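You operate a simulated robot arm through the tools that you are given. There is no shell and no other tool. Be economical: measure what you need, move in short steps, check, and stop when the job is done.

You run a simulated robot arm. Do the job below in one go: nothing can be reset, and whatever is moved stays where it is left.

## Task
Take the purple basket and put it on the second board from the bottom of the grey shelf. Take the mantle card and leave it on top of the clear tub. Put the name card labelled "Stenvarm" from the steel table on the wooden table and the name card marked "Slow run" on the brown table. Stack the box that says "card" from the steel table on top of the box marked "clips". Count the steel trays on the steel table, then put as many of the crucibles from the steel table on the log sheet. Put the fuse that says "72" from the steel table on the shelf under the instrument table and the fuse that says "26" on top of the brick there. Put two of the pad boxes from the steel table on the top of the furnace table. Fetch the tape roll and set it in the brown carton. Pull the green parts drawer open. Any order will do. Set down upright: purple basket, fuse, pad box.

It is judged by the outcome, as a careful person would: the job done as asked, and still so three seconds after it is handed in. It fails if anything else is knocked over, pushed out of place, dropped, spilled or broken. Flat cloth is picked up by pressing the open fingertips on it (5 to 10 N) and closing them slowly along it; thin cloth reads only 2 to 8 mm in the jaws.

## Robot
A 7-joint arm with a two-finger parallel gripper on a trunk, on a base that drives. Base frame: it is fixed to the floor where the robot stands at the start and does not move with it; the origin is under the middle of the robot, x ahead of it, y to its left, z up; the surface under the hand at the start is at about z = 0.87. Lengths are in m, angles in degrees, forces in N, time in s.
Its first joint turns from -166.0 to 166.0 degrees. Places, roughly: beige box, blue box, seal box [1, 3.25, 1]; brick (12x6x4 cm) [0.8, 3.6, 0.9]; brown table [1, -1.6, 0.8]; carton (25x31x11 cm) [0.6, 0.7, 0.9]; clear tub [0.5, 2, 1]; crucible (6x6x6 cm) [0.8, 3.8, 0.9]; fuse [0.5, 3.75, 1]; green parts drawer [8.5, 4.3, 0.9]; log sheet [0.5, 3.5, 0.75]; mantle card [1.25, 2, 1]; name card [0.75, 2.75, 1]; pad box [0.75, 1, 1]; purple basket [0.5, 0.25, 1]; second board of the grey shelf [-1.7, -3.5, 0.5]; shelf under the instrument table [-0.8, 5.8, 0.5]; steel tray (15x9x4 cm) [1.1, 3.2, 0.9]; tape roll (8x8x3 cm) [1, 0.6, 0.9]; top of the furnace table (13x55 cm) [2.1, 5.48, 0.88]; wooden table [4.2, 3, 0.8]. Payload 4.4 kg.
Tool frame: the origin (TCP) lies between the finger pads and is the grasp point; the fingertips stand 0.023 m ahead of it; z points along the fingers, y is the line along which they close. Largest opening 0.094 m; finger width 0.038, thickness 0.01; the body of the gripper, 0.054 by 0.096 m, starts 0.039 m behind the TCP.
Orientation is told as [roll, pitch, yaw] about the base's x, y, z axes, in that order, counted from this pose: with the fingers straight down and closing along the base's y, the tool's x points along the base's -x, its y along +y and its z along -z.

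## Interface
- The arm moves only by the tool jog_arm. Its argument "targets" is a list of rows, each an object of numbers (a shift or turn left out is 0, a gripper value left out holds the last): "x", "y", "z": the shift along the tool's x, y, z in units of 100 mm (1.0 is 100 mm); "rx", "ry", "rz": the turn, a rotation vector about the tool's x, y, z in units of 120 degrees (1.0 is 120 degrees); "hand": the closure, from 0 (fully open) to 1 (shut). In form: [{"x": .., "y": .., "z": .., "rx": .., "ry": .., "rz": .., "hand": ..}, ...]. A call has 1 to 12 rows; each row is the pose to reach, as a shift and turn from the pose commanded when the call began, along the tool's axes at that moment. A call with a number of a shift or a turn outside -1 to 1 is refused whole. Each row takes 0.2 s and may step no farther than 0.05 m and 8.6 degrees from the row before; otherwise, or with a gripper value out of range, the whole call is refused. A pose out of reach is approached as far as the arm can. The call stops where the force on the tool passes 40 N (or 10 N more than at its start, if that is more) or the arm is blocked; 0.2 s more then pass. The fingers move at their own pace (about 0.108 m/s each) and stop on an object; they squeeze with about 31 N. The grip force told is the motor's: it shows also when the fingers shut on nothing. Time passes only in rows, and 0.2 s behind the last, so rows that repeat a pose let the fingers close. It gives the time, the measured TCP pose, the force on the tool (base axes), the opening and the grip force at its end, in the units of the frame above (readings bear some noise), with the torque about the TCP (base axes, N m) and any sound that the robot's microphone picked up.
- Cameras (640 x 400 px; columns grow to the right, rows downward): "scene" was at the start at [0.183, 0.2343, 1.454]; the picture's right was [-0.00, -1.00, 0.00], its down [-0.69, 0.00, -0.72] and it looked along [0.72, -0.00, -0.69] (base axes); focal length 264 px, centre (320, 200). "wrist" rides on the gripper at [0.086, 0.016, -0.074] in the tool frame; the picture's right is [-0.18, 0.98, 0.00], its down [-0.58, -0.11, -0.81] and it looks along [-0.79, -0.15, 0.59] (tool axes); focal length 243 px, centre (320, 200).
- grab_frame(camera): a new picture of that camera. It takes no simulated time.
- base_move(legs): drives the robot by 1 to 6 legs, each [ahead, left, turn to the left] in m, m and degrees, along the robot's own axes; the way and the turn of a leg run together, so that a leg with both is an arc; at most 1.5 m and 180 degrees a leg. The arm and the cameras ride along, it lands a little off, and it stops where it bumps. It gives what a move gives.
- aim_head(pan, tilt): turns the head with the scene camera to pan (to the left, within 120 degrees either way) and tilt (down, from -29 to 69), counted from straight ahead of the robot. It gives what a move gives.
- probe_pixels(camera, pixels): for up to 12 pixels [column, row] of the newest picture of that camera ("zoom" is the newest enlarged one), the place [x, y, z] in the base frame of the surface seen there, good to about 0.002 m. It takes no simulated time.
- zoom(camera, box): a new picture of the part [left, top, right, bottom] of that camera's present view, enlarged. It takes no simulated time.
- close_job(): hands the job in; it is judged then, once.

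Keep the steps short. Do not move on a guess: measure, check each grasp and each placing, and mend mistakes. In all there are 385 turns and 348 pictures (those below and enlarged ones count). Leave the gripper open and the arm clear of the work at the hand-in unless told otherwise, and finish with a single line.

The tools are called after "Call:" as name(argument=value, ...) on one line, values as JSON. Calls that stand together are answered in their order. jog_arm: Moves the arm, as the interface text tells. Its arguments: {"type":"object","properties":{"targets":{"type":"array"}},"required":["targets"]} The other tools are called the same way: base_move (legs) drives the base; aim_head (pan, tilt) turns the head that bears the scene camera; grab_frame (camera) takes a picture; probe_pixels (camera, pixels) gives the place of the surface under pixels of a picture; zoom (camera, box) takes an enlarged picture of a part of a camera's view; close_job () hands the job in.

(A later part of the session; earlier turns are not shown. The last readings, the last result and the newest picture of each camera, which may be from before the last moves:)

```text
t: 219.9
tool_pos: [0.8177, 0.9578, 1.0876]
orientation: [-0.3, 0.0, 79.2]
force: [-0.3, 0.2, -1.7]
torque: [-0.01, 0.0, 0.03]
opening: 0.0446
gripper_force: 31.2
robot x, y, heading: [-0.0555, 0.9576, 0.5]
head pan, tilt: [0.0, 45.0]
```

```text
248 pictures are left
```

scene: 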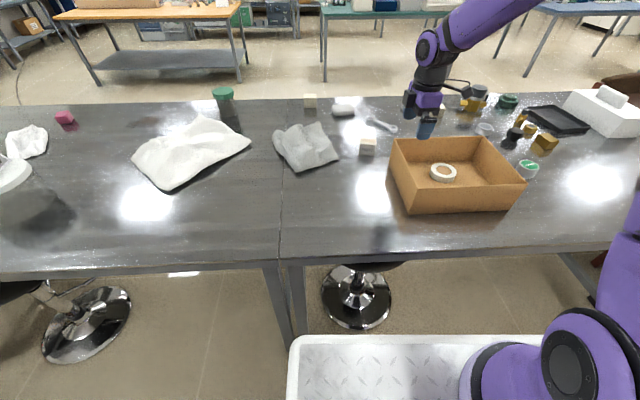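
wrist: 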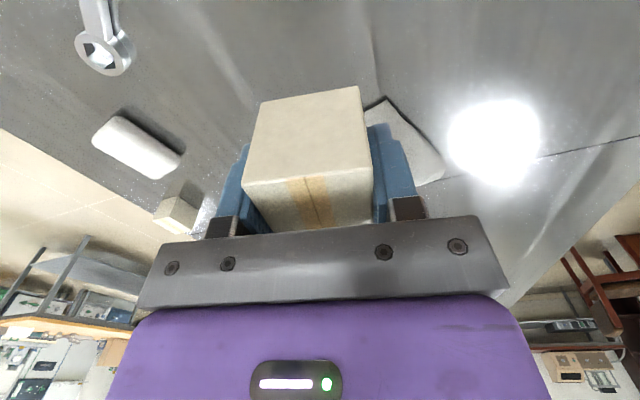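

Pad box held at 44 mm. I back up, turn left and drive north along x≈−0.22 to y≈4.6, then look.

Call:
base_move(legs=[[-0.25, 0, 0], [0, 0, 90], [0.6, -0.08, 0], [1.5, 0, 0], [1.5, 0, 0]])

Call:
aim_head(pan=-40, tilt=30)

Call:
grab_frame(camera="scene")

Call:
aim_head(pan=30, tilt=30)

Call:
grab_frame(camera="scene")

```text
t: 242.7
tool_pos: [-0.2829, 5.4349, 1.09]
orientation: [-0.4, -0.1, 171.1]
force: [1.2, 0.3, -0.9]
torque: [-0.02, 0.01, -0.01]
opening: 0.0445
gripper_force: 30.9
robot x, y, heading: [-0.2568, 4.56, 92.0]
head pan, tilt: [0.0, 45.0]
```

```text
t: 243.7
tool_pos: [-0.2839, 5.4357, 1.0892]
orientation: [-0.4, 0.0, 170.9]
force: [0.4, 0.0, -1.0]
torque: [0.0, 0.02, -0.02]
opening: 0.0445
gripper_force: 30.4
robot x, y, heading: [-0.2539, 4.5595, 92.0]
head pan, tilt: [-40.0, 30.0]
```

```text
247 pictures are left
```

scene: 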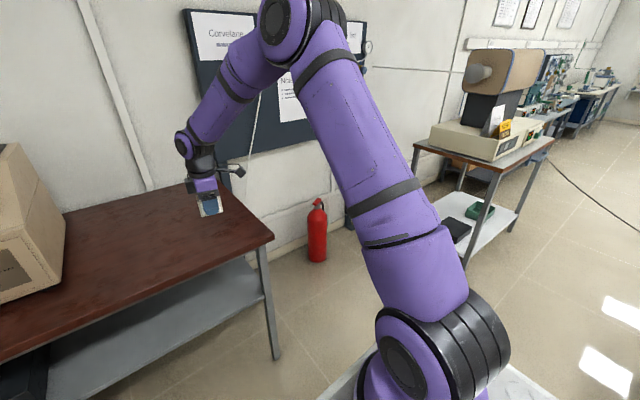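

```text
t: 245.1
tool_pos: [-0.2819, 5.4351, 1.0876]
orientation: [-0.3, 0.0, 171.0]
force: [0.2, 0.2, -0.7]
torque: [-0.03, 0.01, -0.01]
opening: 0.0446
gripper_force: 30.6
robot x, y, heading: [-0.2554, 4.5606, 91.8]
head pan, tilt: [30.0, 30.0]
```

```text
246 pictures are left
```

scene: 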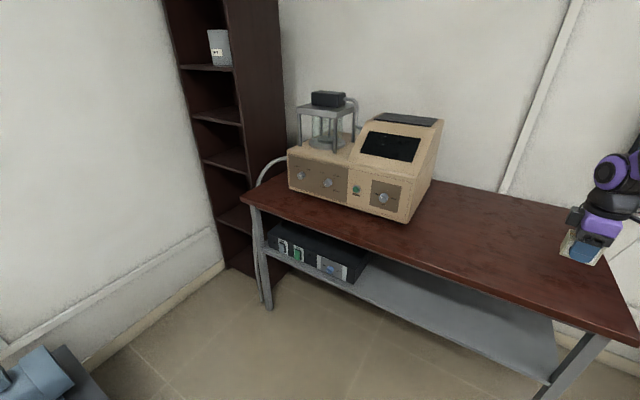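

Instrument table (with lower shelf) ahead; furnace table right at (490,150). I probe it and check the steel table's north end.

Call:
aim_head(pan=-75, tilt=40)

Call:
grab_frame(camera="scene")

Call:
probe_pixels(camera="scene", pixels=[[320, 100], [200, 60], [150, 80], [400, 250], [300, 200], [450, 300], [350, 150], [250, 100]])

```text
t: 246.9
tool_pos: [-0.2833, 5.4345, 1.088]
orientation: [-0.4, 0.0, 171.0]
force: [-0.1, 0.1, -0.9]
torque: [-0.03, 0.04, -0.02]
opening: 0.0445
gripper_force: 31.1
robot x, y, heading: [-0.2531, 4.5609, 91.9]
head pan, tilt: [-75.0, 40.0]
```

```text
245 pictures are left
```

scene: 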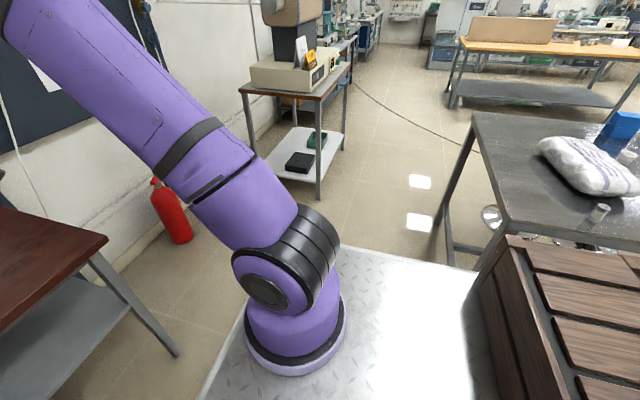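

```text
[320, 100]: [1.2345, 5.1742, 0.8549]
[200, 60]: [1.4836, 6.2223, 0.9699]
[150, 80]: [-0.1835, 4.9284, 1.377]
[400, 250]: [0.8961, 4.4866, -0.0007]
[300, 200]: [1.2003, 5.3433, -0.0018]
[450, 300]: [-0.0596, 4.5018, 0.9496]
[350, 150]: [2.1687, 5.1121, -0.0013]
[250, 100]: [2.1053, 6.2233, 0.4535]
```

Call:
probe_pixels(camera="scene", pixels=[[474, 116], [490, 235], [530, 232], [347, 68], [245, 93], [290, 160], [318, 195], [335, 90], [350, 60], [180, 350], [190, 240], [430, 160]])

Call:
zoom(camera="scene", box=[220, 0, 400, 200])

```text
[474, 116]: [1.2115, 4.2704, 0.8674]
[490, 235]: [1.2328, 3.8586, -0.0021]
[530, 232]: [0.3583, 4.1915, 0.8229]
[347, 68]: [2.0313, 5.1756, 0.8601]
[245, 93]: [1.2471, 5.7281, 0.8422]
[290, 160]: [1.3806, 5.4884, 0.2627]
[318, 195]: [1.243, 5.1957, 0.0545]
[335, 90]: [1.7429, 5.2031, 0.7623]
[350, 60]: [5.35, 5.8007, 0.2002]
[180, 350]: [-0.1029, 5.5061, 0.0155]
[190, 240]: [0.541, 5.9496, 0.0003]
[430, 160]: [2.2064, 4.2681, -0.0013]
```

```text
2.00 times, centred on (310, 100) of scene
```

zoom: 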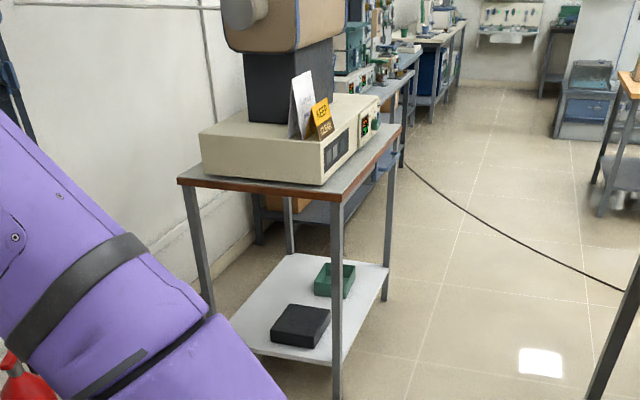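

The gap between steel table end (y 4.27) and furnace table (y 5.17) is passable. I face east, drive through to x≈2.1, then turn north to face the free strip.

Call:
base_move(legs=[[0.1, 0, 0], [0, 0, -92], [1.5, 0, 0], [0.85, 0, 0]])

Call:
aim_head(pan=70, tilt=35)

Call:
grab_frame(camera="scene")

```text
t: 263.1
tool_pos: [2.9643, 4.8457, 1.0885]
orientation: [-0.4, 0.0, 83.4]
force: [0.2, -0.5, -1.1]
torque: [0.03, -0.02, 0.01]
opening: 0.0444
gripper_force: 31.0
robot x, y, heading: [2.0885, 4.7796, 4.3]
head pan, tilt: [-75.0, 40.0]
```

```text
t: 265.4
tool_pos: [2.9648, 4.844, 1.0898]
orientation: [-0.4, 0.0, 83.5]
force: [0.4, 0.2, 0.2]
torque: [0.0, 0.02, -0.03]
opening: 0.0444
gripper_force: 30.7
robot x, y, heading: [2.0945, 4.7772, 4.7]
head pan, tilt: [70.0, 35.0]
```

```text
243 pictures are left
```

scene: 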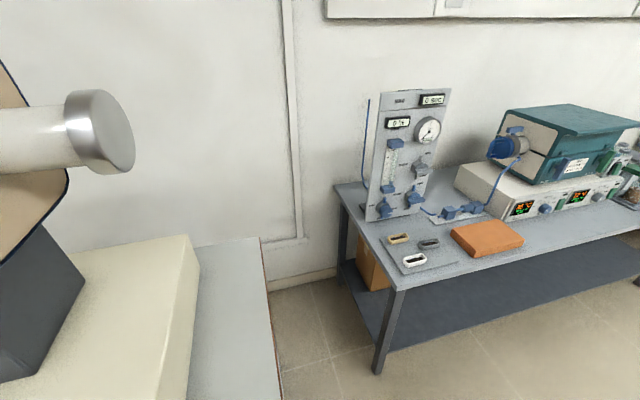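

The free strip is at (235,320) right of the beige unit; a furnace tube end sticks out at (100,130). I probe both.

Call:
probe_pixels(camera="scene", pixels=[[120, 140], [100, 95], [105, 170], [190, 240], [262, 240], [215, 300], [270, 340], [225, 250], [235, 380], [180, 390], [195, 290]])

```text
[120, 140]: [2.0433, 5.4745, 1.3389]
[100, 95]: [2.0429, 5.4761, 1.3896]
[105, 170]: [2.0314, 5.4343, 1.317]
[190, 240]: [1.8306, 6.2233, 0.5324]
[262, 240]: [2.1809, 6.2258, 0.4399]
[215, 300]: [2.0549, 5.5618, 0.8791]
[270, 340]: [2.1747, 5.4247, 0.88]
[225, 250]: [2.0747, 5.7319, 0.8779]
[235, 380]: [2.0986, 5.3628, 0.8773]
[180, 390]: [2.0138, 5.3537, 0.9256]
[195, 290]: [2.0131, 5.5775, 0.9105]
```

Strip: x 2.035–2.185, z 0.879. I shift south 0.25 m and slightly east, then turn north.

Call:
base_move(legs=[[0.07, -0.25, 0], [0, 0, 85.5]])

Call:
aim_head(pan=0, tilt=40)

Call:
grab_frame(camera="scene")

Call:
grab_frame(camera="wrist")

```text
t: 270.8
tool_pos: [2.2135, 5.4074, 1.0884]
orientation: [-0.5, 0.0, 166.9]
force: [0.4, 0.1, -1.3]
torque: [0.01, -0.03, 0.0]
opening: 0.0443
gripper_force: 30.6
robot x, y, heading: [2.1827, 4.5335, 88.1]
head pan, tilt: [70.0, 35.0]
```

```text
t: 272.2
tool_pos: [2.2136, 5.4079, 1.0897]
orientation: [-0.4, 0.0, 167.0]
force: [0.1, 0.4, -0.9]
torque: [0.01, 0.03, 0.01]
opening: 0.0448
gripper_force: 31.1
robot x, y, heading: [2.1829, 4.5312, 87.8]
head pan, tilt: [0.0, 40.0]
```

```text
242 pictures are left
```

scene: 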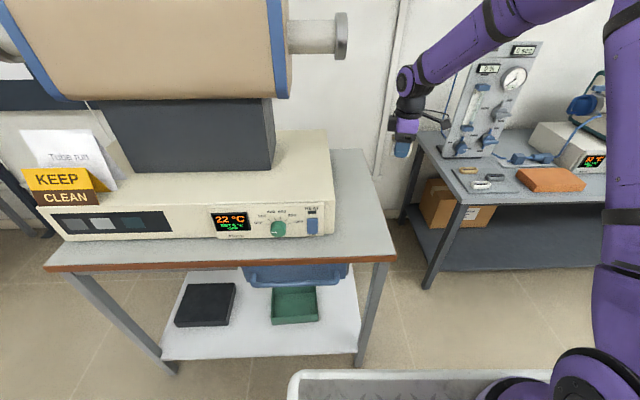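

```text
241 pictures are left
```

wrist: 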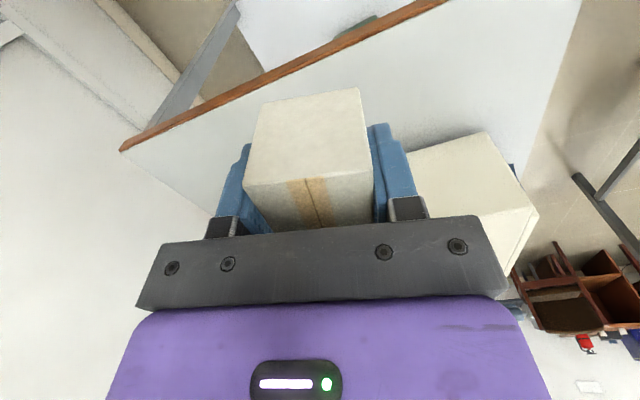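

I shift left 0.1 m over the strip, align yaw to 180°, and lower.

Call:
jog_arm(targets=[{"x": -0.33, "y": 0.076, "rz": -0.054}, {"x": -0.66, "y": 0.15, "rz": -0.108}, {"x": -0.99, "y": 0.229, "rz": -0.108}])

Call:
jog_arm(targets=[{"z": 0.4}, {"z": 0.8}, {"z": 1.0}])

Call:
grab_frame(camera="scene")

Call:
grab_frame(camera="wrist")

```text
t: 273.1
tool_pos: [2.1133, 5.4081, 1.0898]
orientation: [-0.4, 0.0, 179.9]
force: [0.2, 0.8, -1.2]
torque: [0.01, 0.02, 0.02]
opening: 0.0447
gripper_force: 31.0
robot x, y, heading: [2.1834, 4.5352, 88.0]
head pan, tilt: [0.0, 40.0]
```

```text
t: 273.9
tool_pos: [2.1121, 5.4081, 0.9885]
orientation: [-0.4, 0.0, 180.0]
force: [0.2, -0.4, -0.3]
torque: [-0.01, 0.01, 0.01]
opening: 0.0446
gripper_force: 31.2
robot x, y, heading: [2.1802, 4.5332, 88.0]
head pan, tilt: [0.0, 40.0]
```

```text
240 pictures are left
```

scene: 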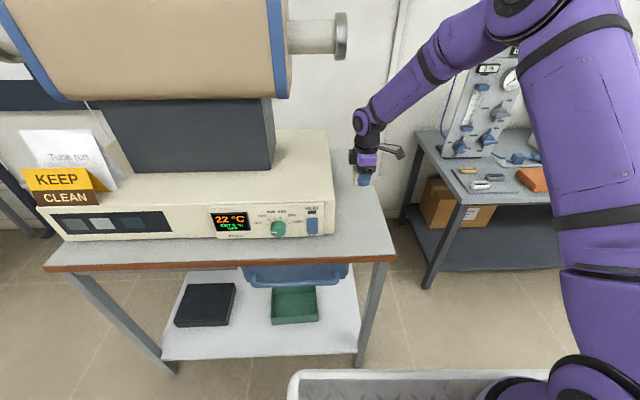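

```text
239 pictures are left
```

wrist: 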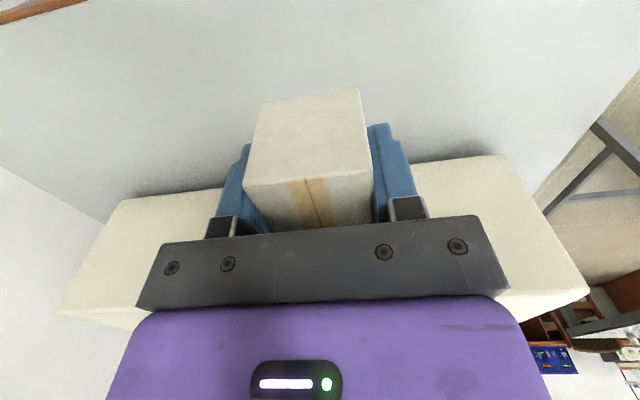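

Above the strip and clear. I lower the remaining ~78 mm in small steps.

Call:
jog_arm(targets=[{"z": 0.35}, {"z": 0.6}, {"z": 0.72}, {"z": 0.77}])

Call:
jog_arm(targets=[{"z": 0.02}, {"z": 0.04}])

```text
t: 274.9
tool_pos: [2.1135, 5.4093, 0.9122]
orientation: [-0.3, 0.0, 179.9]
force: [-1.3, 0.1, -0.4]
torque: [-0.01, 0.02, -0.02]
opening: 0.0446
gripper_force: 31.4
robot x, y, heading: [2.1783, 4.5331, 88.0]
head pan, tilt: [0.0, 40.0]
```

```text
t: 275.4
tool_pos: [2.1123, 5.4103, 0.9078]
orientation: [-0.5, 0.1, 180.0]
force: [0.7, -0.9, 1.8]
torque: [-0.07, 0.08, 0.02]
opening: 0.0446
gripper_force: 30.8
robot x, y, heading: [2.1827, 4.5307, 87.5]
head pan, tilt: [0.0, 40.0]
```

Call:
jog_arm(targets=[{"z": 0.01}, {"z": 0.02}])

Call:
jog_arm(targets=[{"hand": 0.45}, {"hand": 0.2}, {"hand": 0}, {"hand": 0}])

Call:
jog_arm(targets=[{"z": -0.2}, {"z": -0.6}, {"z": -1.0}])

Call:
jog_arm(targets=[{"z": -0.4}, {"z": -0.9}])

Call:
grab_frame(camera="scene")

```text
t: 276.1
tool_pos: [2.1119, 5.4085, 0.9089]
orientation: [-0.6, 0.0, 180.0]
force: [2.1, -1.3, 16.6]
torque: [-0.44, 0.07, 0.02]
opening: 0.0446
gripper_force: 31.3
robot x, y, heading: [2.1803, 4.5335, 88.0]
head pan, tilt: [0.0, 40.0]
```

```text
t: 277.1
tool_pos: [2.111, 5.4094, 0.907]
orientation: [-0.5, -0.1, 180.0]
force: [0.7, 0.8, 0.1]
torque: [0.02, -0.02, 0.0]
opening: 0.0939
gripper_force: 0.1
robot x, y, heading: [2.1802, 4.5348, 87.8]
head pan, tilt: [0.0, 40.0]
```

```text
t: 277.9
tool_pos: [2.1111, 5.407, 1.0071]
orientation: [-0.3, 0.1, -180.0]
force: [-0.4, 0.5, -0.5]
torque: [-0.02, 0.03, -0.03]
opening: 0.0939
gripper_force: 0.1
robot x, y, heading: [2.183, 4.5334, 87.9]
head pan, tilt: [0.0, 40.0]
```

```text
t: 278.4
tool_pos: [2.1103, 5.4066, 1.0986]
orientation: [-0.3, 0.1, -180.0]
force: [1.5, 0.7, -0.5]
torque: [-0.02, 0.02, -0.01]
opening: 0.0938
gripper_force: 0.1
robot x, y, heading: [2.1818, 4.5323, 87.8]
head pan, tilt: [0.0, 40.0]
```

```text
238 pictures are left
```

scene: 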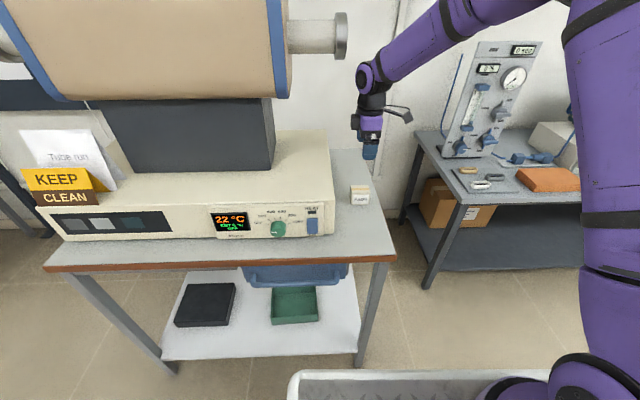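

First pad box stands on the furnace table. The second I can reach from the east side of the steel table. I look back down that lane first.

Call:
aim_head(pan=-115, tilt=20)

Call:
grab_frame(camera="scene")

Call:
aim_head(pan=118, tilt=25)

Call:
grab_frame(camera="scene")

```text
t: 280.4
tool_pos: [2.1103, 5.4067, 1.0986]
orientation: [-0.4, 0.1, 180.0]
force: [-0.5, 0.1, -0.2]
torque: [-0.01, 0.02, 0.03]
opening: 0.0944
gripper_force: 0.1
robot x, y, heading: [2.1811, 4.533, 87.9]
head pan, tilt: [-115.0, 20.0]
```

```text
237 pictures are left
```

scene: 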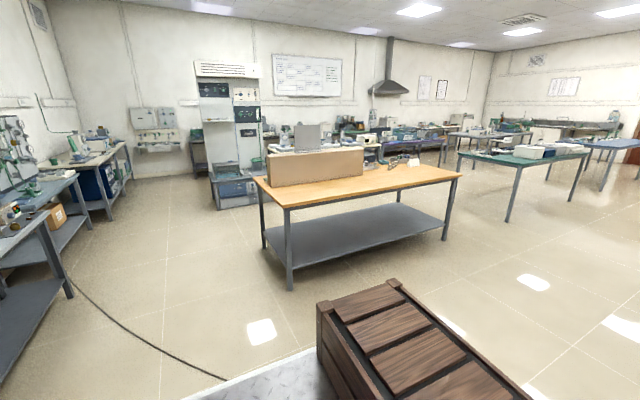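

```text
t: 283.7
tool_pos: [2.1093, 5.4075, 1.0993]
orientation: [-0.4, 0.0, 180.0]
force: [0.4, 0.7, -0.7]
torque: [0.02, 0.01, 0.02]
opening: 0.0941
gripper_force: 0.1
robot x, y, heading: [2.1815, 4.5338, 88.0]
head pan, tilt: [118.0, 25.0]
```

```text
236 pictures are left
```

scene: 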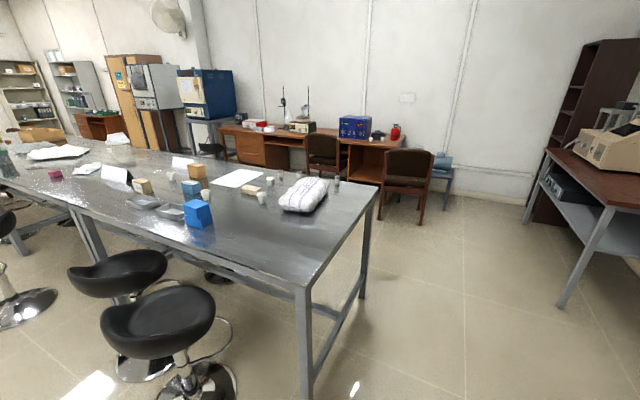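

Stools stand along the east side of the steel table. I probe them and the wooden table is ahead to the SE.

Call:
probe_pixels(camera="scene", pixels=[[160, 310], [215, 305], [105, 315], [120, 265], [165, 265], [72, 270], [195, 380], [10, 300], [10, 225], [300, 290], [196, 205]])

Call:
zoom(camera="scene", box=[0, 120, 380, 300])

```text
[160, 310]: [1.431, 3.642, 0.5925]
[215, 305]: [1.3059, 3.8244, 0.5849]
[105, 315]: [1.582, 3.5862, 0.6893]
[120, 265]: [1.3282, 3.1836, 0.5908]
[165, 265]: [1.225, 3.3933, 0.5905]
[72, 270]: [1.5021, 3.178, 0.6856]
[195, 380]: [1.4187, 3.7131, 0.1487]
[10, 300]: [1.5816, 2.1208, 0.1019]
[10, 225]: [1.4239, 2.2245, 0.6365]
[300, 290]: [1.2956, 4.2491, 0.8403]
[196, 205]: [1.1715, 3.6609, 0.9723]
```

```text
1.68 times, centred on (190, 210) of scene
```

zoom: 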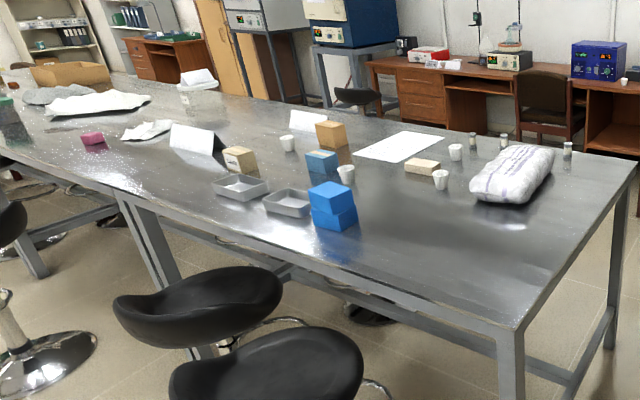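

Stools protrude to x≈1.6, so lane x≈2.1 is fine. I back down to y≈1.2 and turn to face west.

Call:
base_move(legs=[[-1.5, 0, 2], [-1.5, 0, 0], [-0.35, 0, 0], [0, 0, 90]])

Call:
aim_head(pan=0, tilt=45)

Call:
grab_frame(camera="scene")

```text
t: 303.9
tool_pos: [1.3494, 1.0314, 1.0979]
orientation: [-0.3, 0.0, -85.2]
force: [0.0, 1.0, 0.1]
torque: [-0.02, -0.01, 0.0]
opening: 0.094
gripper_force: 0.0
robot x, y, heading: [2.2145, 1.177, -177.2]
head pan, tilt: [118.0, 25.0]
```

```text
t: 305.9
tool_pos: [1.3487, 1.031, 1.098]
orientation: [-0.4, 0.0, -85.0]
force: [-0.2, -0.2, 0.8]
torque: [0.01, -0.01, -0.02]
opening: 0.0941
gripper_force: 0.0
robot x, y, heading: [2.214, 1.1782, -177.1]
head pan, tilt: [0.0, 45.0]
```

```text
234 pictures are left
```

scene: 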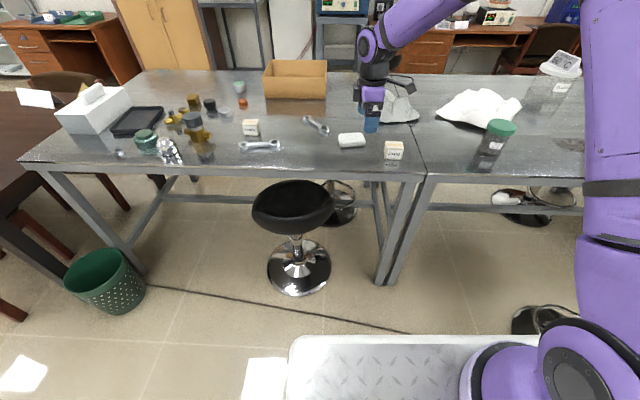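

Pad box at (393,149) near the edge. I zoom and probe it.

Call:
zoom(camera="scene", box=[365, 130, 425, 170])

Call:
probe_pixels(camera="zoom", pixels=[[225, 165], [405, 165], [210, 270], [380, 275], [235, 120], [400, 120], [300, 150]])

```text
10.00 times, centred on (395, 150) of scene
```

zoom: 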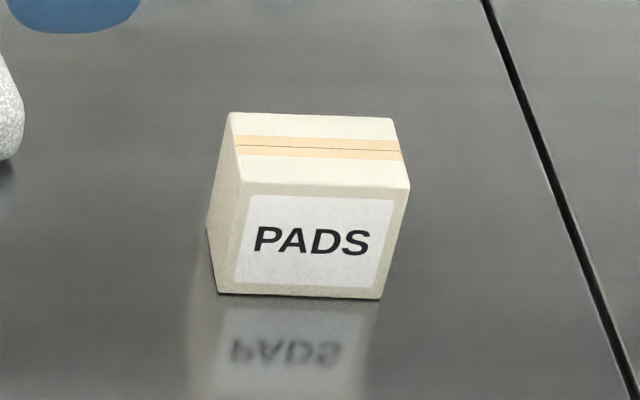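

```text
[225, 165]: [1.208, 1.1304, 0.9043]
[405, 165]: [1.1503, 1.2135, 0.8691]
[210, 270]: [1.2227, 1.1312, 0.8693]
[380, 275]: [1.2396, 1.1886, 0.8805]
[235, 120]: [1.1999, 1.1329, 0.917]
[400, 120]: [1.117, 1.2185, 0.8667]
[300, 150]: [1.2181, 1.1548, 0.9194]
```

Call:
probe_pixels(camera="zoom", pixels=[[247, 182], [404, 188], [234, 116], [388, 122], [222, 288], [376, 294]])

```text
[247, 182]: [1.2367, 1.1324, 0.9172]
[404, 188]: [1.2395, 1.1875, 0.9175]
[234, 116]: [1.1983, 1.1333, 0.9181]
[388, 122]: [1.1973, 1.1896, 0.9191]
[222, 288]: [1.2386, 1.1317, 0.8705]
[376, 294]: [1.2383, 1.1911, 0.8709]
```

Box centre (1.218,1.161), axis-aligned, top 0.918. I drive ahead 0.17 m correcting heading.

Call:
base_move(legs=[[0.17, 0, -2.9]])

Call:
grab_frame(camera="wrist")

```text
t: 307.4
tool_pos: [1.1747, 1.0719, 1.0989]
orientation: [-0.4, 0.0, -87.9]
force: [0.0, 1.2, -0.2]
torque: [-0.03, 0.02, -0.02]
opening: 0.0939
gripper_force: 0.0
robot x, y, heading: [2.0469, 1.1721, 179.6]
head pan, tilt: [0.0, 45.0]
```

```text
232 pictures are left
```

wrist: 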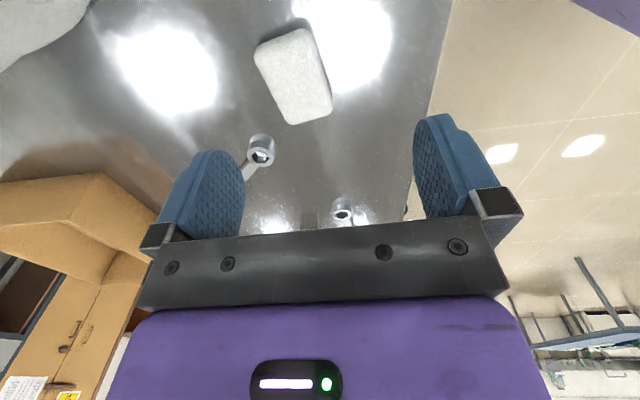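

Call:
jog_arm(targets=[{"x": 0.29, "y": 0.155, "rz": 0.018}, {"x": 0.58, "y": 0.31, "rz": 0.018}, {"x": 0.875, "y": 0.464, "rz": 0.018}])

Call:
jog_arm(targets=[{"z": 0.45}, {"z": 0.9}])

Call:
grab_frame(camera="wrist")

Call:
zoom(camera="scene", box=[280, 100, 480, 220])

```text
t: 308.1
tool_pos: [1.2184, 1.1591, 1.0964]
orientation: [-0.5, 0.0, -90.2]
force: [-0.2, -0.5, -0.4]
torque: [0.02, 0.0, 0.0]
opening: 0.094
gripper_force: 0.1
robot x, y, heading: [2.047, 1.1776, 180.0]
head pan, tilt: [0.0, 45.0]
```

```text
t: 308.8
tool_pos: [1.2191, 1.1599, 1.0063]
orientation: [-0.3, 0.0, -90.2]
force: [0.2, 0.8, 0.1]
torque: [0.0, 0.0, 0.01]
opening: 0.0938
gripper_force: 0.2
robot x, y, heading: [2.0466, 1.1717, 179.8]
head pan, tilt: [0.0, 45.0]
```

```text
231 pictures are left
```

wrist: 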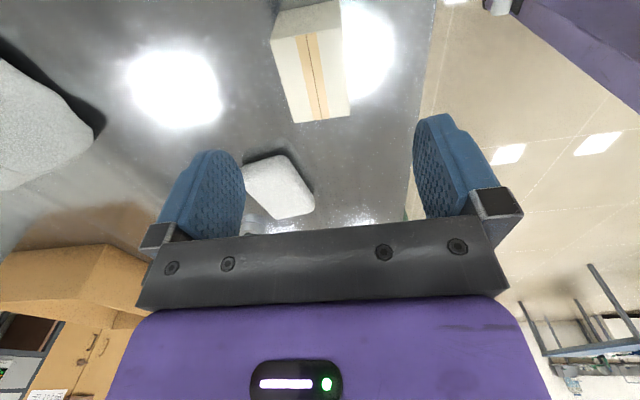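

```text
3.20 times, centred on (380, 160) of scene
```

zoom: 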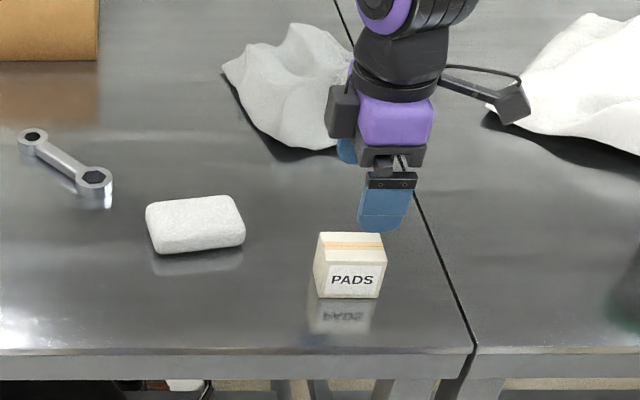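

Aligned. I descend to z≈0.898, close, and lift.

Call:
jog_arm(targets=[{"z": 0.45}, {"z": 0.9}, {"z": 1.0}])

Call:
jog_arm(targets=[{"z": 0.08}, {"z": 0.08, "hand": 0.3}, {"z": 0.08, "hand": 0.6}, {"z": 0.08, "hand": 1}, {"z": 0.08, "hand": 1}, {"z": 0.08, "hand": 1}])

Call:
jog_arm(targets=[{"z": -0.15}, {"z": -0.35}, {"z": -0.65}, {"z": -1.0}])

Call:
jog_arm(targets=[{"z": -0.4}, {"z": -0.9}])

Call:
grab_frame(camera="wrist")

```text
t: 309.6
tool_pos: [1.2161, 1.1598, 0.9085]
orientation: [-0.4, 0.0, -90.3]
force: [-0.6, 0.3, -0.4]
torque: [0.0, 0.0, 0.01]
opening: 0.094
gripper_force: 0.1
robot x, y, heading: [2.0475, 1.1756, 179.8]
head pan, tilt: [0.0, 45.0]
```

```text
t: 310.9
tool_pos: [1.2167, 1.1588, 0.8997]
orientation: [-0.4, 0.0, -90.2]
force: [-0.1, -0.3, -1.0]
torque: [-0.03, 0.03, -0.02]
opening: 0.0447
gripper_force: 30.5
robot x, y, heading: [2.0465, 1.1745, 179.6]
head pan, tilt: [0.0, 45.0]
```

```text
t: 311.9
tool_pos: [1.2179, 1.1608, 0.9998]
orientation: [-0.3, 0.0, -90.3]
force: [0.2, -0.2, -0.6]
torque: [-0.02, -0.01, 0.02]
opening: 0.0447
gripper_force: 31.1
robot x, y, heading: [2.0472, 1.1716, 180.1]
head pan, tilt: [0.0, 45.0]
```

```text
t: 312.6
tool_pos: [1.2164, 1.1619, 1.0881]
orientation: [-0.3, 0.0, -90.3]
force: [-0.3, -0.3, -0.9]
torque: [0.01, -0.03, 0.03]
opening: 0.0446
gripper_force: 30.6
robot x, y, heading: [2.0452, 1.1733, 179.8]
head pan, tilt: [0.0, 45.0]
```

```text
229 pictures are left
```

wrist: 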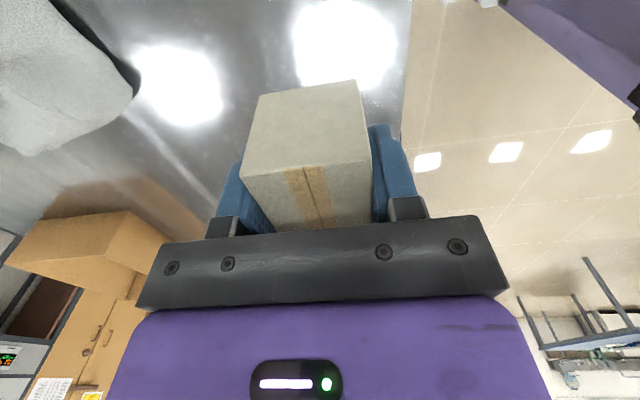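

Held. I back off, turn right to north, and return to the furnace table (stopping slightly short).

Call:
base_move(legs=[[-0.15, 0, 0], [0, 0, -89.8], [1.5, 0, 0], [1.4, 0, 0]])

Call:
grab_frame(camera="scene")

```text
t: 331.4
tool_pos: [2.1554, 4.9175, 1.089]
orientation: [-0.5, -0.1, 179.8]
force: [-0.9, 0.1, -0.5]
torque: [0.01, 0.03, 0.0]
opening: 0.0444
gripper_force: 31.3
robot x, y, heading: [2.1684, 4.0901, 90.0]
head pan, tilt: [0.0, 45.0]
```

```text
228 pictures are left
```

scene: 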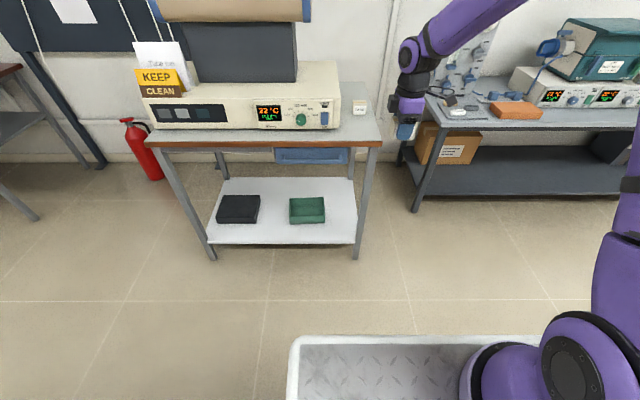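

I drive ahead 0.365 m and left 0.04 m, to bring the box over (2.115,5.285).

Call:
base_move(legs=[[0.365, 0.04, 0]])

Call:
grab_frame(camera="scene")

Call:
zoom(camera="scene", box=[280, 120, 460, 260])

Call:
probe_pixels(camera="zoom", pixels=[[260, 150], [300, 260], [400, 250], [230, 240], [340, 230]])

```text
t: 333.8
tool_pos: [2.1156, 5.2827, 1.0886]
orientation: [-0.4, 0.0, 179.7]
force: [0.2, 0.8, -0.5]
torque: [-0.01, 0.0, 0.0]
opening: 0.0447
gripper_force: 30.7
robot x, y, heading: [2.1292, 4.4532, 89.8]
head pan, tilt: [0.0, 45.0]
```

```text
227 pictures are left
```

scene: 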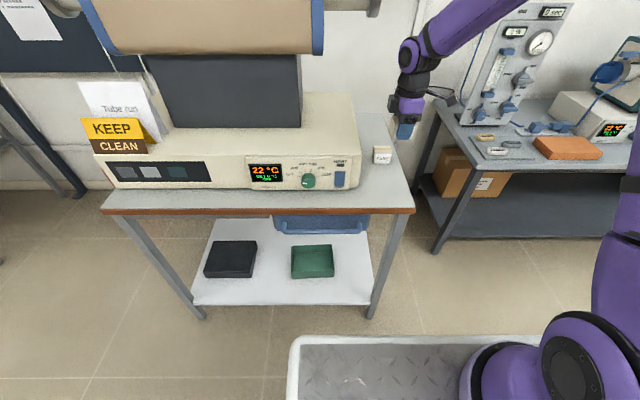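

```text
2.86 times, centred on (370, 190) of scene
```

zoom: 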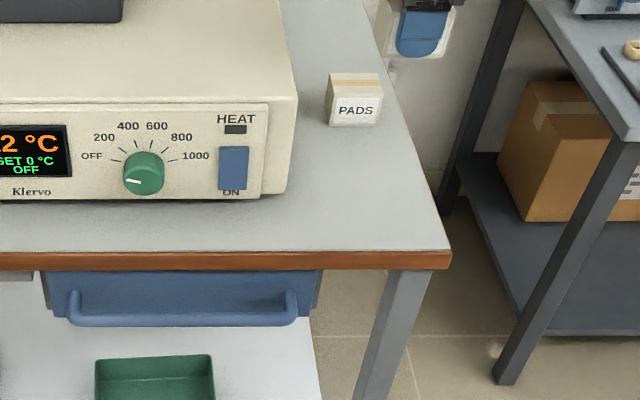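

```text
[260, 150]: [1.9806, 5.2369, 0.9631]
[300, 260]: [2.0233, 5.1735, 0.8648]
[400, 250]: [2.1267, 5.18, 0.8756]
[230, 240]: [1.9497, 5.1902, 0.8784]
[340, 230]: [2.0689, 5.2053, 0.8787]
```

I lower the second box: 0.17 m then feel for contact.

Call:
jog_arm(targets=[{"z": 0.35}, {"z": 0.7}, {"z": 1.0}])

Call:
jog_arm(targets=[{"z": 0.35}, {"z": 0.6}, {"z": 0.72}, {"z": 0.75}])

Call:
jog_arm(targets=[{"z": 0.02}, {"z": 0.04}])

```text
t: 334.6
tool_pos: [2.1172, 5.2824, 0.9882]
orientation: [-0.4, 0.2, 179.7]
force: [0.3, -0.5, -0.5]
torque: [0.01, 0.01, -0.01]
opening: 0.0445
gripper_force: 31.0
robot x, y, heading: [2.1285, 4.4518, 90.1]
head pan, tilt: [0.0, 45.0]
```

```text
t: 335.6
tool_pos: [2.117, 5.2822, 0.9119]
orientation: [-0.4, 0.0, 179.8]
force: [0.8, -0.2, 0.5]
torque: [0.01, 0.03, 0.02]
opening: 0.0444
gripper_force: 31.5
robot x, y, heading: [2.1284, 4.4525, 89.9]
head pan, tilt: [0.0, 45.0]
```

```text
t: 336.1
tool_pos: [2.1158, 5.2823, 0.9095]
orientation: [-0.6, -0.1, 179.8]
force: [2.3, -3.3, 16.2]
torque: [-0.49, -0.03, 0.03]
opening: 0.0443
gripper_force: 31.5
robot x, y, heading: [2.1277, 4.4546, 90.3]
head pan, tilt: [0.0, 45.0]
```

Contact at 16 N. I open and rise.

Call:
jog_arm(targets=[{"hand": 0.45}, {"hand": 0.2}, {"hand": 0}, {"hand": 0}])

Call:
jog_arm(targets=[{"z": -0.2}, {"z": -0.6}, {"z": -1.0}])

Call:
jog_arm(targets=[{"z": -0.4}, {"z": -0.9}])

Call:
zoom(camera="scene", box=[280, 100, 480, 260])

```text
t: 337.1
tool_pos: [2.1155, 5.2832, 0.9096]
orientation: [-0.5, 0.0, 179.8]
force: [-0.4, 0.4, 0.0]
torque: [0.01, -0.01, 0.03]
opening: 0.094
gripper_force: 0.0
robot x, y, heading: [2.1267, 4.4548, 90.2]
head pan, tilt: [0.0, 45.0]
```

```text
t: 337.9
tool_pos: [2.116, 5.2839, 1.0113]
orientation: [-0.2, 0.0, 179.8]
force: [0.5, 0.0, -0.3]
torque: [-0.01, -0.03, -0.01]
opening: 0.0938
gripper_force: 0.1
robot x, y, heading: [2.1248, 4.4583, 90.1]
head pan, tilt: [0.0, 45.0]
```

```text
t: 338.6
tool_pos: [2.1156, 5.2831, 1.0992]
orientation: [-0.2, -0.1, 179.8]
force: [0.4, 0.3, -0.9]
torque: [-0.02, 0.0, 0.0]
opening: 0.0941
gripper_force: 0.0
robot x, y, heading: [2.1278, 4.4514, 89.8]
head pan, tilt: [0.0, 45.0]
```

```text
2.50 times, centred on (380, 180) of scene
```

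zoom: 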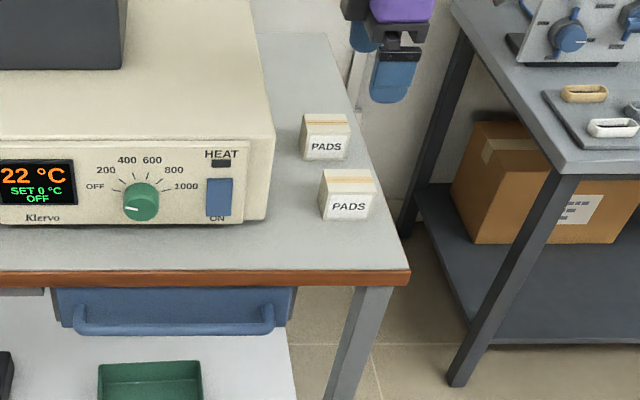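

Both pad boxes done. Next "Stenvarm": I back south to y≈2.69 and turn west.

Call:
base_move(legs=[[-1.0, 0, 0], [-0.77, 0, 0], [0, 0, 90]])

Call:
grab_frame(camera="scene")

```text
t: 351.4
tool_pos: [1.3117, 2.6446, 1.0993]
orientation: [-0.5, 0.0, -89.5]
force: [0.3, -0.4, 0.4]
torque: [-0.03, -0.04, -0.01]
opening: 0.0942
gripper_force: 0.0
robot x, y, heading: [2.1432, 2.6647, -179.3]
head pan, tilt: [0.0, 45.0]
```

```text
224 pictures are left
```

scene: 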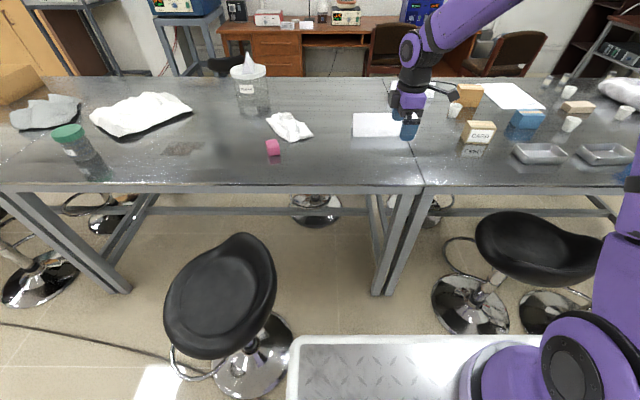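

A stool is close at front-left (225,290) and right (530,250). I probe them and the card.

Call:
probe_pixels(camera="scene", pixels=[[270, 300], [215, 350], [275, 345], [480, 250], [520, 280], [440, 310], [286, 350]])

Call:
zoom(camera="scene", box=[330, 80, 450, 160])

Call:
probe_pixels(camera="zoom", pixels=[[125, 180], [125, 285], [300, 285], [380, 300], [250, 180], [200, 230], [300, 182], [200, 172]])

```text
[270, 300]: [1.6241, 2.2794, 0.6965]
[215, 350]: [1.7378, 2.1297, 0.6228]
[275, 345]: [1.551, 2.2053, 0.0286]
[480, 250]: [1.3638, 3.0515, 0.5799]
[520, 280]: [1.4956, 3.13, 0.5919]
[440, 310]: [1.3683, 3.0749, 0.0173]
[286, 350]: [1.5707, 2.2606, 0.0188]
```

```text
5.00 times, centred on (390, 120) of scene
```

zoom: 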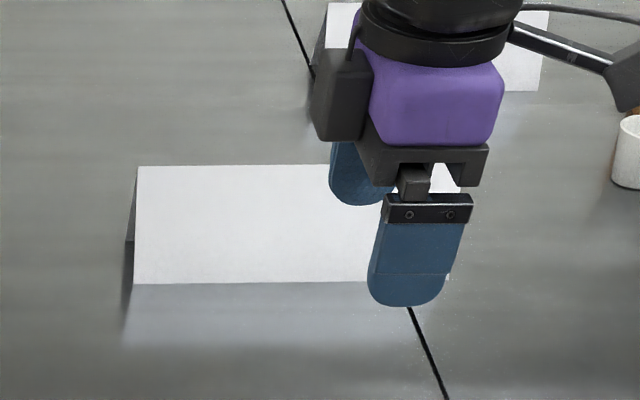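

```text
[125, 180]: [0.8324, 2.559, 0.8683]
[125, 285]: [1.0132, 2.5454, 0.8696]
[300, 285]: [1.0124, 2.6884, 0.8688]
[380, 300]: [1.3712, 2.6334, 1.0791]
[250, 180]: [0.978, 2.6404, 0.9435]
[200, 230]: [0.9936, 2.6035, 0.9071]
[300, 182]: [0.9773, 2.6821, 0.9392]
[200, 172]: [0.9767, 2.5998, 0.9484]
```

Card ridge x≈0.975, y 2.55–2.80, axis-aligned. I drive ahead 0.22 m between the stools.

Call:
base_move(legs=[[0.22, 0, -0.7]])

Call:
grab_frame(camera="wrist")

Call:
zoom(camera="scene", box=[320, 80, 480, 200])

Call:
probe_pixels(camera="wrist", pixels=[[130, 30], [150, 60]])

```text
t: 353.1
tool_pos: [1.0948, 2.6556, 1.0996]
orientation: [-0.4, 0.1, -90.1]
force: [0.1, 0.5, -0.5]
torque: [0.0, 0.03, -0.01]
opening: 0.094
gripper_force: 0.0
robot x, y, heading: [1.9244, 2.6592, 180.0]
head pan, tilt: [0.0, 45.0]
```

```text
222 pictures are left
```

wrist: 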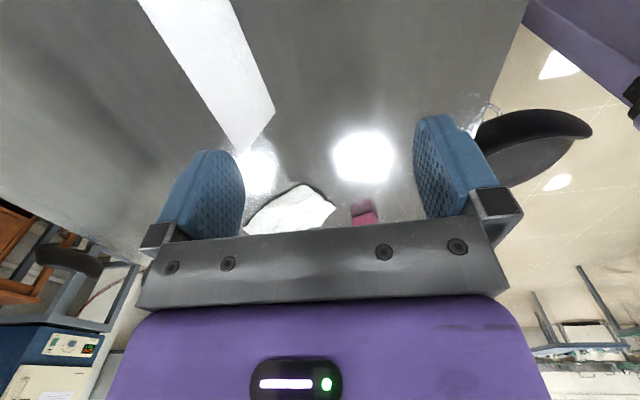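

```text
3.33 times, centred on (400, 140) of scene
```

zoom: 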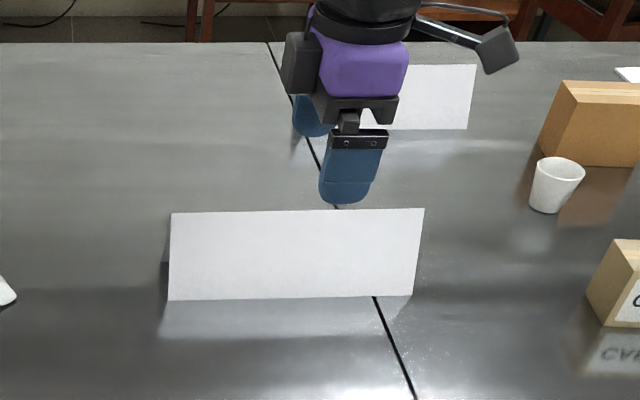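

```text
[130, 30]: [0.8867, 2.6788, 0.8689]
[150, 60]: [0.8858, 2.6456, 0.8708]
```

I now see the whole card; I probe its ridge ends.

Call:
probe_pixels(camera="zoom", pixels=[[176, 215], [420, 212], [172, 296], [408, 291], [300, 213], [165, 290], [300, 292]])

```text
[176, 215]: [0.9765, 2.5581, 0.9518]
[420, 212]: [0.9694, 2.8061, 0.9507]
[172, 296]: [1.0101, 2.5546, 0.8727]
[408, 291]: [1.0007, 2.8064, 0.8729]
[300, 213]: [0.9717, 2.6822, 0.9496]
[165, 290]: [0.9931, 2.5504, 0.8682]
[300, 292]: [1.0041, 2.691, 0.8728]
```

Card centre (0.973,2.682), yaw +1.6°. I move over it and descend.

Call:
jog_arm(targets=[{"x": 0.13, "y": -0.4, "rz": -0.014}, {"x": 0.264, "y": -0.8, "rz": -0.014}])

Call:
jog_arm(targets=[{"y": -0.42}, {"y": -0.42, "z": 0.45}, {"y": -0.42, "z": 0.9}])

Call:
grab_frame(camera="wrist")

Call:
zoom(camera="scene", box=[320, 80, 480, 200])

```text
t: 353.7
tool_pos: [1.0148, 2.6814, 1.1028]
orientation: [-0.3, 0.1, -88.5]
force: [0.0, 0.4, 1.6]
torque: [0.0, 0.0, 0.0]
opening: 0.0941
gripper_force: 0.0
robot x, y, heading: [1.9241, 2.6649, 180.1]
head pan, tilt: [0.0, 45.0]
```

```text
t: 354.5
tool_pos: [0.9739, 2.6828, 1.0096]
orientation: [-0.5, 0.1, -88.6]
force: [1.0, 0.0, 0.0]
torque: [0.0, 0.0, 0.02]
opening: 0.0943
gripper_force: 0.1
robot x, y, heading: [1.924, 2.6646, 179.6]
head pan, tilt: [0.0, 45.0]
```

```text
220 pictures are left
```

wrist: 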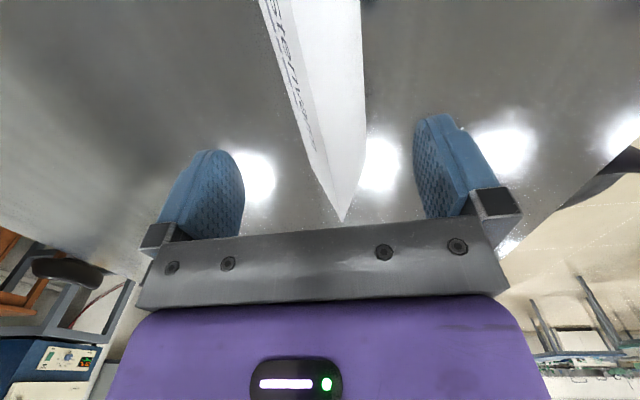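

```text
3.33 times, centred on (400, 140) of scene
```

zoom: 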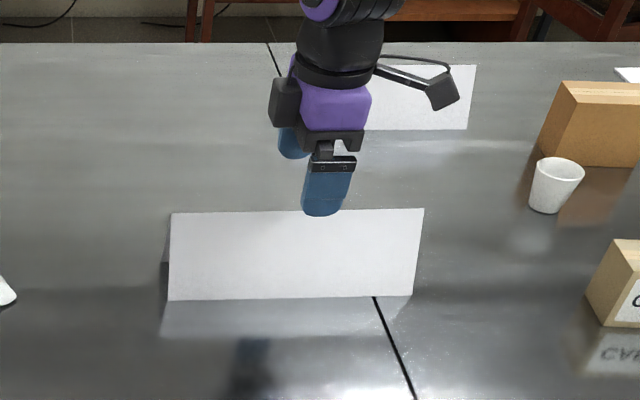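

I descend to z≈0.917, close, then lift gently.

Call:
jog_arm(targets=[{"z": 0.45}, {"z": 0.8}, {"z": 0.92}])

Call:
jog_arm(targets=[{"hand": 0.2}, {"hand": 0.4}, {"hand": 0.6}, {"hand": 1}, {"hand": 1}, {"hand": 1}])

Call:
jog_arm(targets=[{"z": -0.15}, {"z": -0.35}, {"z": -0.65}, {"z": -1.0}])

Call:
grab_frame(camera="scene")

```text
t: 355.3
tool_pos: [0.9724, 2.6816, 0.9175]
orientation: [-0.4, 0.0, -88.6]
force: [0.2, 0.4, 0.1]
torque: [0.01, -0.01, 0.02]
opening: 0.0943
gripper_force: 0.2
robot x, y, heading: [1.9278, 2.6652, 179.8]
head pan, tilt: [0.0, 45.0]
```

```text
t: 356.7
tool_pos: [0.9731, 2.6813, 0.917]
orientation: [-0.3, 0.0, -88.5]
force: [0.4, -0.1, 0.2]
torque: [0.01, -0.01, 0.0]
opening: 0.0463
gripper_force: 31.2
robot x, y, heading: [1.925, 2.6627, 179.8]
head pan, tilt: [0.0, 45.0]
```

```text
t: 357.7
tool_pos: [0.9724, 2.6801, 1.0175]
orientation: [-0.2, 0.2, -88.5]
force: [0.4, -1.1, -0.2]
torque: [-0.01, -0.01, 0.02]
opening: 0.0461
gripper_force: 30.9
robot x, y, heading: [1.9238, 2.6637, 179.8]
head pan, tilt: [0.0, 45.0]
```

```text
218 pictures are left
```

scene: 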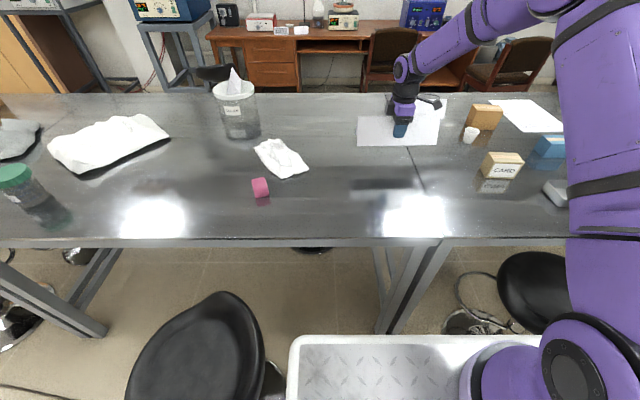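

Held. I raise another 80 mm, back out 0.27 m, and turn around to face the wooden table.

Call:
jog_arm(targets=[{"z": -0.25}, {"z": -0.5}, {"z": -0.8}])

Call:
base_move(legs=[[-0.27, 0, 0], [0, 0, -179]])

Call:
grab_frame(camera="scene")

Call:
probe_pixels(camera="scene", pixels=[[320, 150], [320, 100], [320, 120], [200, 100], [440, 100], [320, 180], [100, 100]])

```text
t: 358.5
tool_pos: [0.9732, 2.6809, 1.098]
orientation: [-0.2, 0.0, -88.6]
force: [0.2, 0.3, -0.6]
torque: [0.01, -0.02, 0.01]
opening: 0.0461
gripper_force: 30.3
robot x, y, heading: [1.9196, 2.6623, 179.9]
head pan, tilt: [0.0, 45.0]
```

```text
t: 367.8
tool_pos: [3.146, 2.6435, 1.0976]
orientation: [-0.3, 0.0, 91.1]
force: [0.6, -0.7, -0.2]
torque: [0.0, 0.01, -0.02]
opening: 0.0433
gripper_force: 31.0
robot x, y, heading: [2.1927, 2.6639, -0.4]
head pan, tilt: [0.0, 45.0]
```

```text
217 pictures are left
```

scene: 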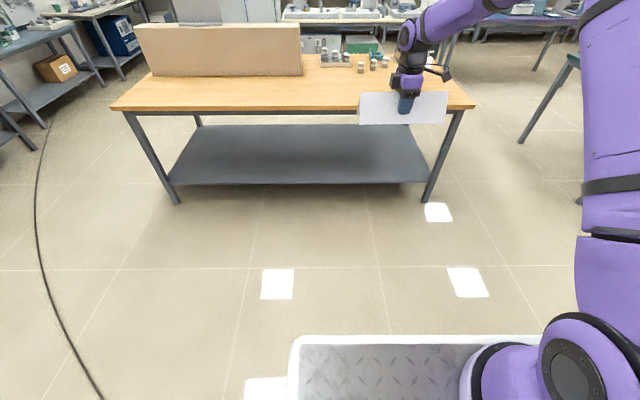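

```text
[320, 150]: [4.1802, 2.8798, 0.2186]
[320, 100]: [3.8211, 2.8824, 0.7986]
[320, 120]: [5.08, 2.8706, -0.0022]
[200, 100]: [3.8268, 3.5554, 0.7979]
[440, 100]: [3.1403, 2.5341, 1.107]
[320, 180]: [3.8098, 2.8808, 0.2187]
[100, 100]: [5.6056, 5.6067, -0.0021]
```

Wooden table top z 0.798, near edge x≈3.75; the front strip near (320,100) is free. I drive ahead 0.78 m and left 0.15 m.

Call:
base_move(legs=[[0.78, 0.15, 0.4]])

Call:
grab_frame(camera="scene")

Call:
probe_pixels(camera="scene", pixels=[[300, 200], [200, 190], [340, 120], [300, 160], [400, 130]])

```text
t: 372.0
tool_pos: [3.9311, 2.8061, 1.0985]
orientation: [-0.3, 0.0, 91.8]
force: [-0.3, -0.7, -0.6]
torque: [-0.01, 0.03, 0.01]
opening: 0.0418
gripper_force: 30.9
robot x, y, heading: [2.9824, 2.8152, 0.1]
head pan, tilt: [0.0, 45.0]
```

```text
216 pictures are left
```

scene: 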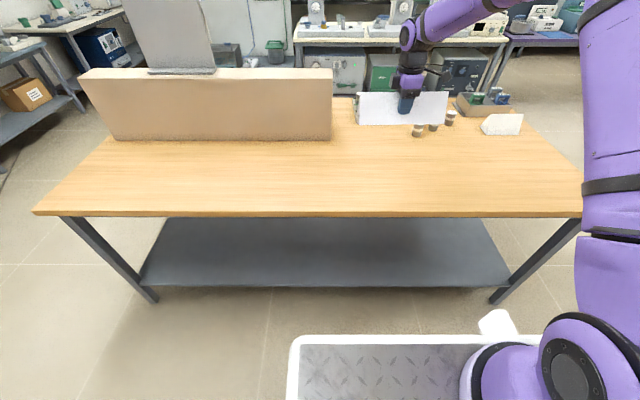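

```text
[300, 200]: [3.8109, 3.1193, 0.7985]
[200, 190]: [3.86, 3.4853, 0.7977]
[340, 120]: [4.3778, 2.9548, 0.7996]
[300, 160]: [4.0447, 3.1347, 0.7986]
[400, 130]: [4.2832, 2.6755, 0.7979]
```

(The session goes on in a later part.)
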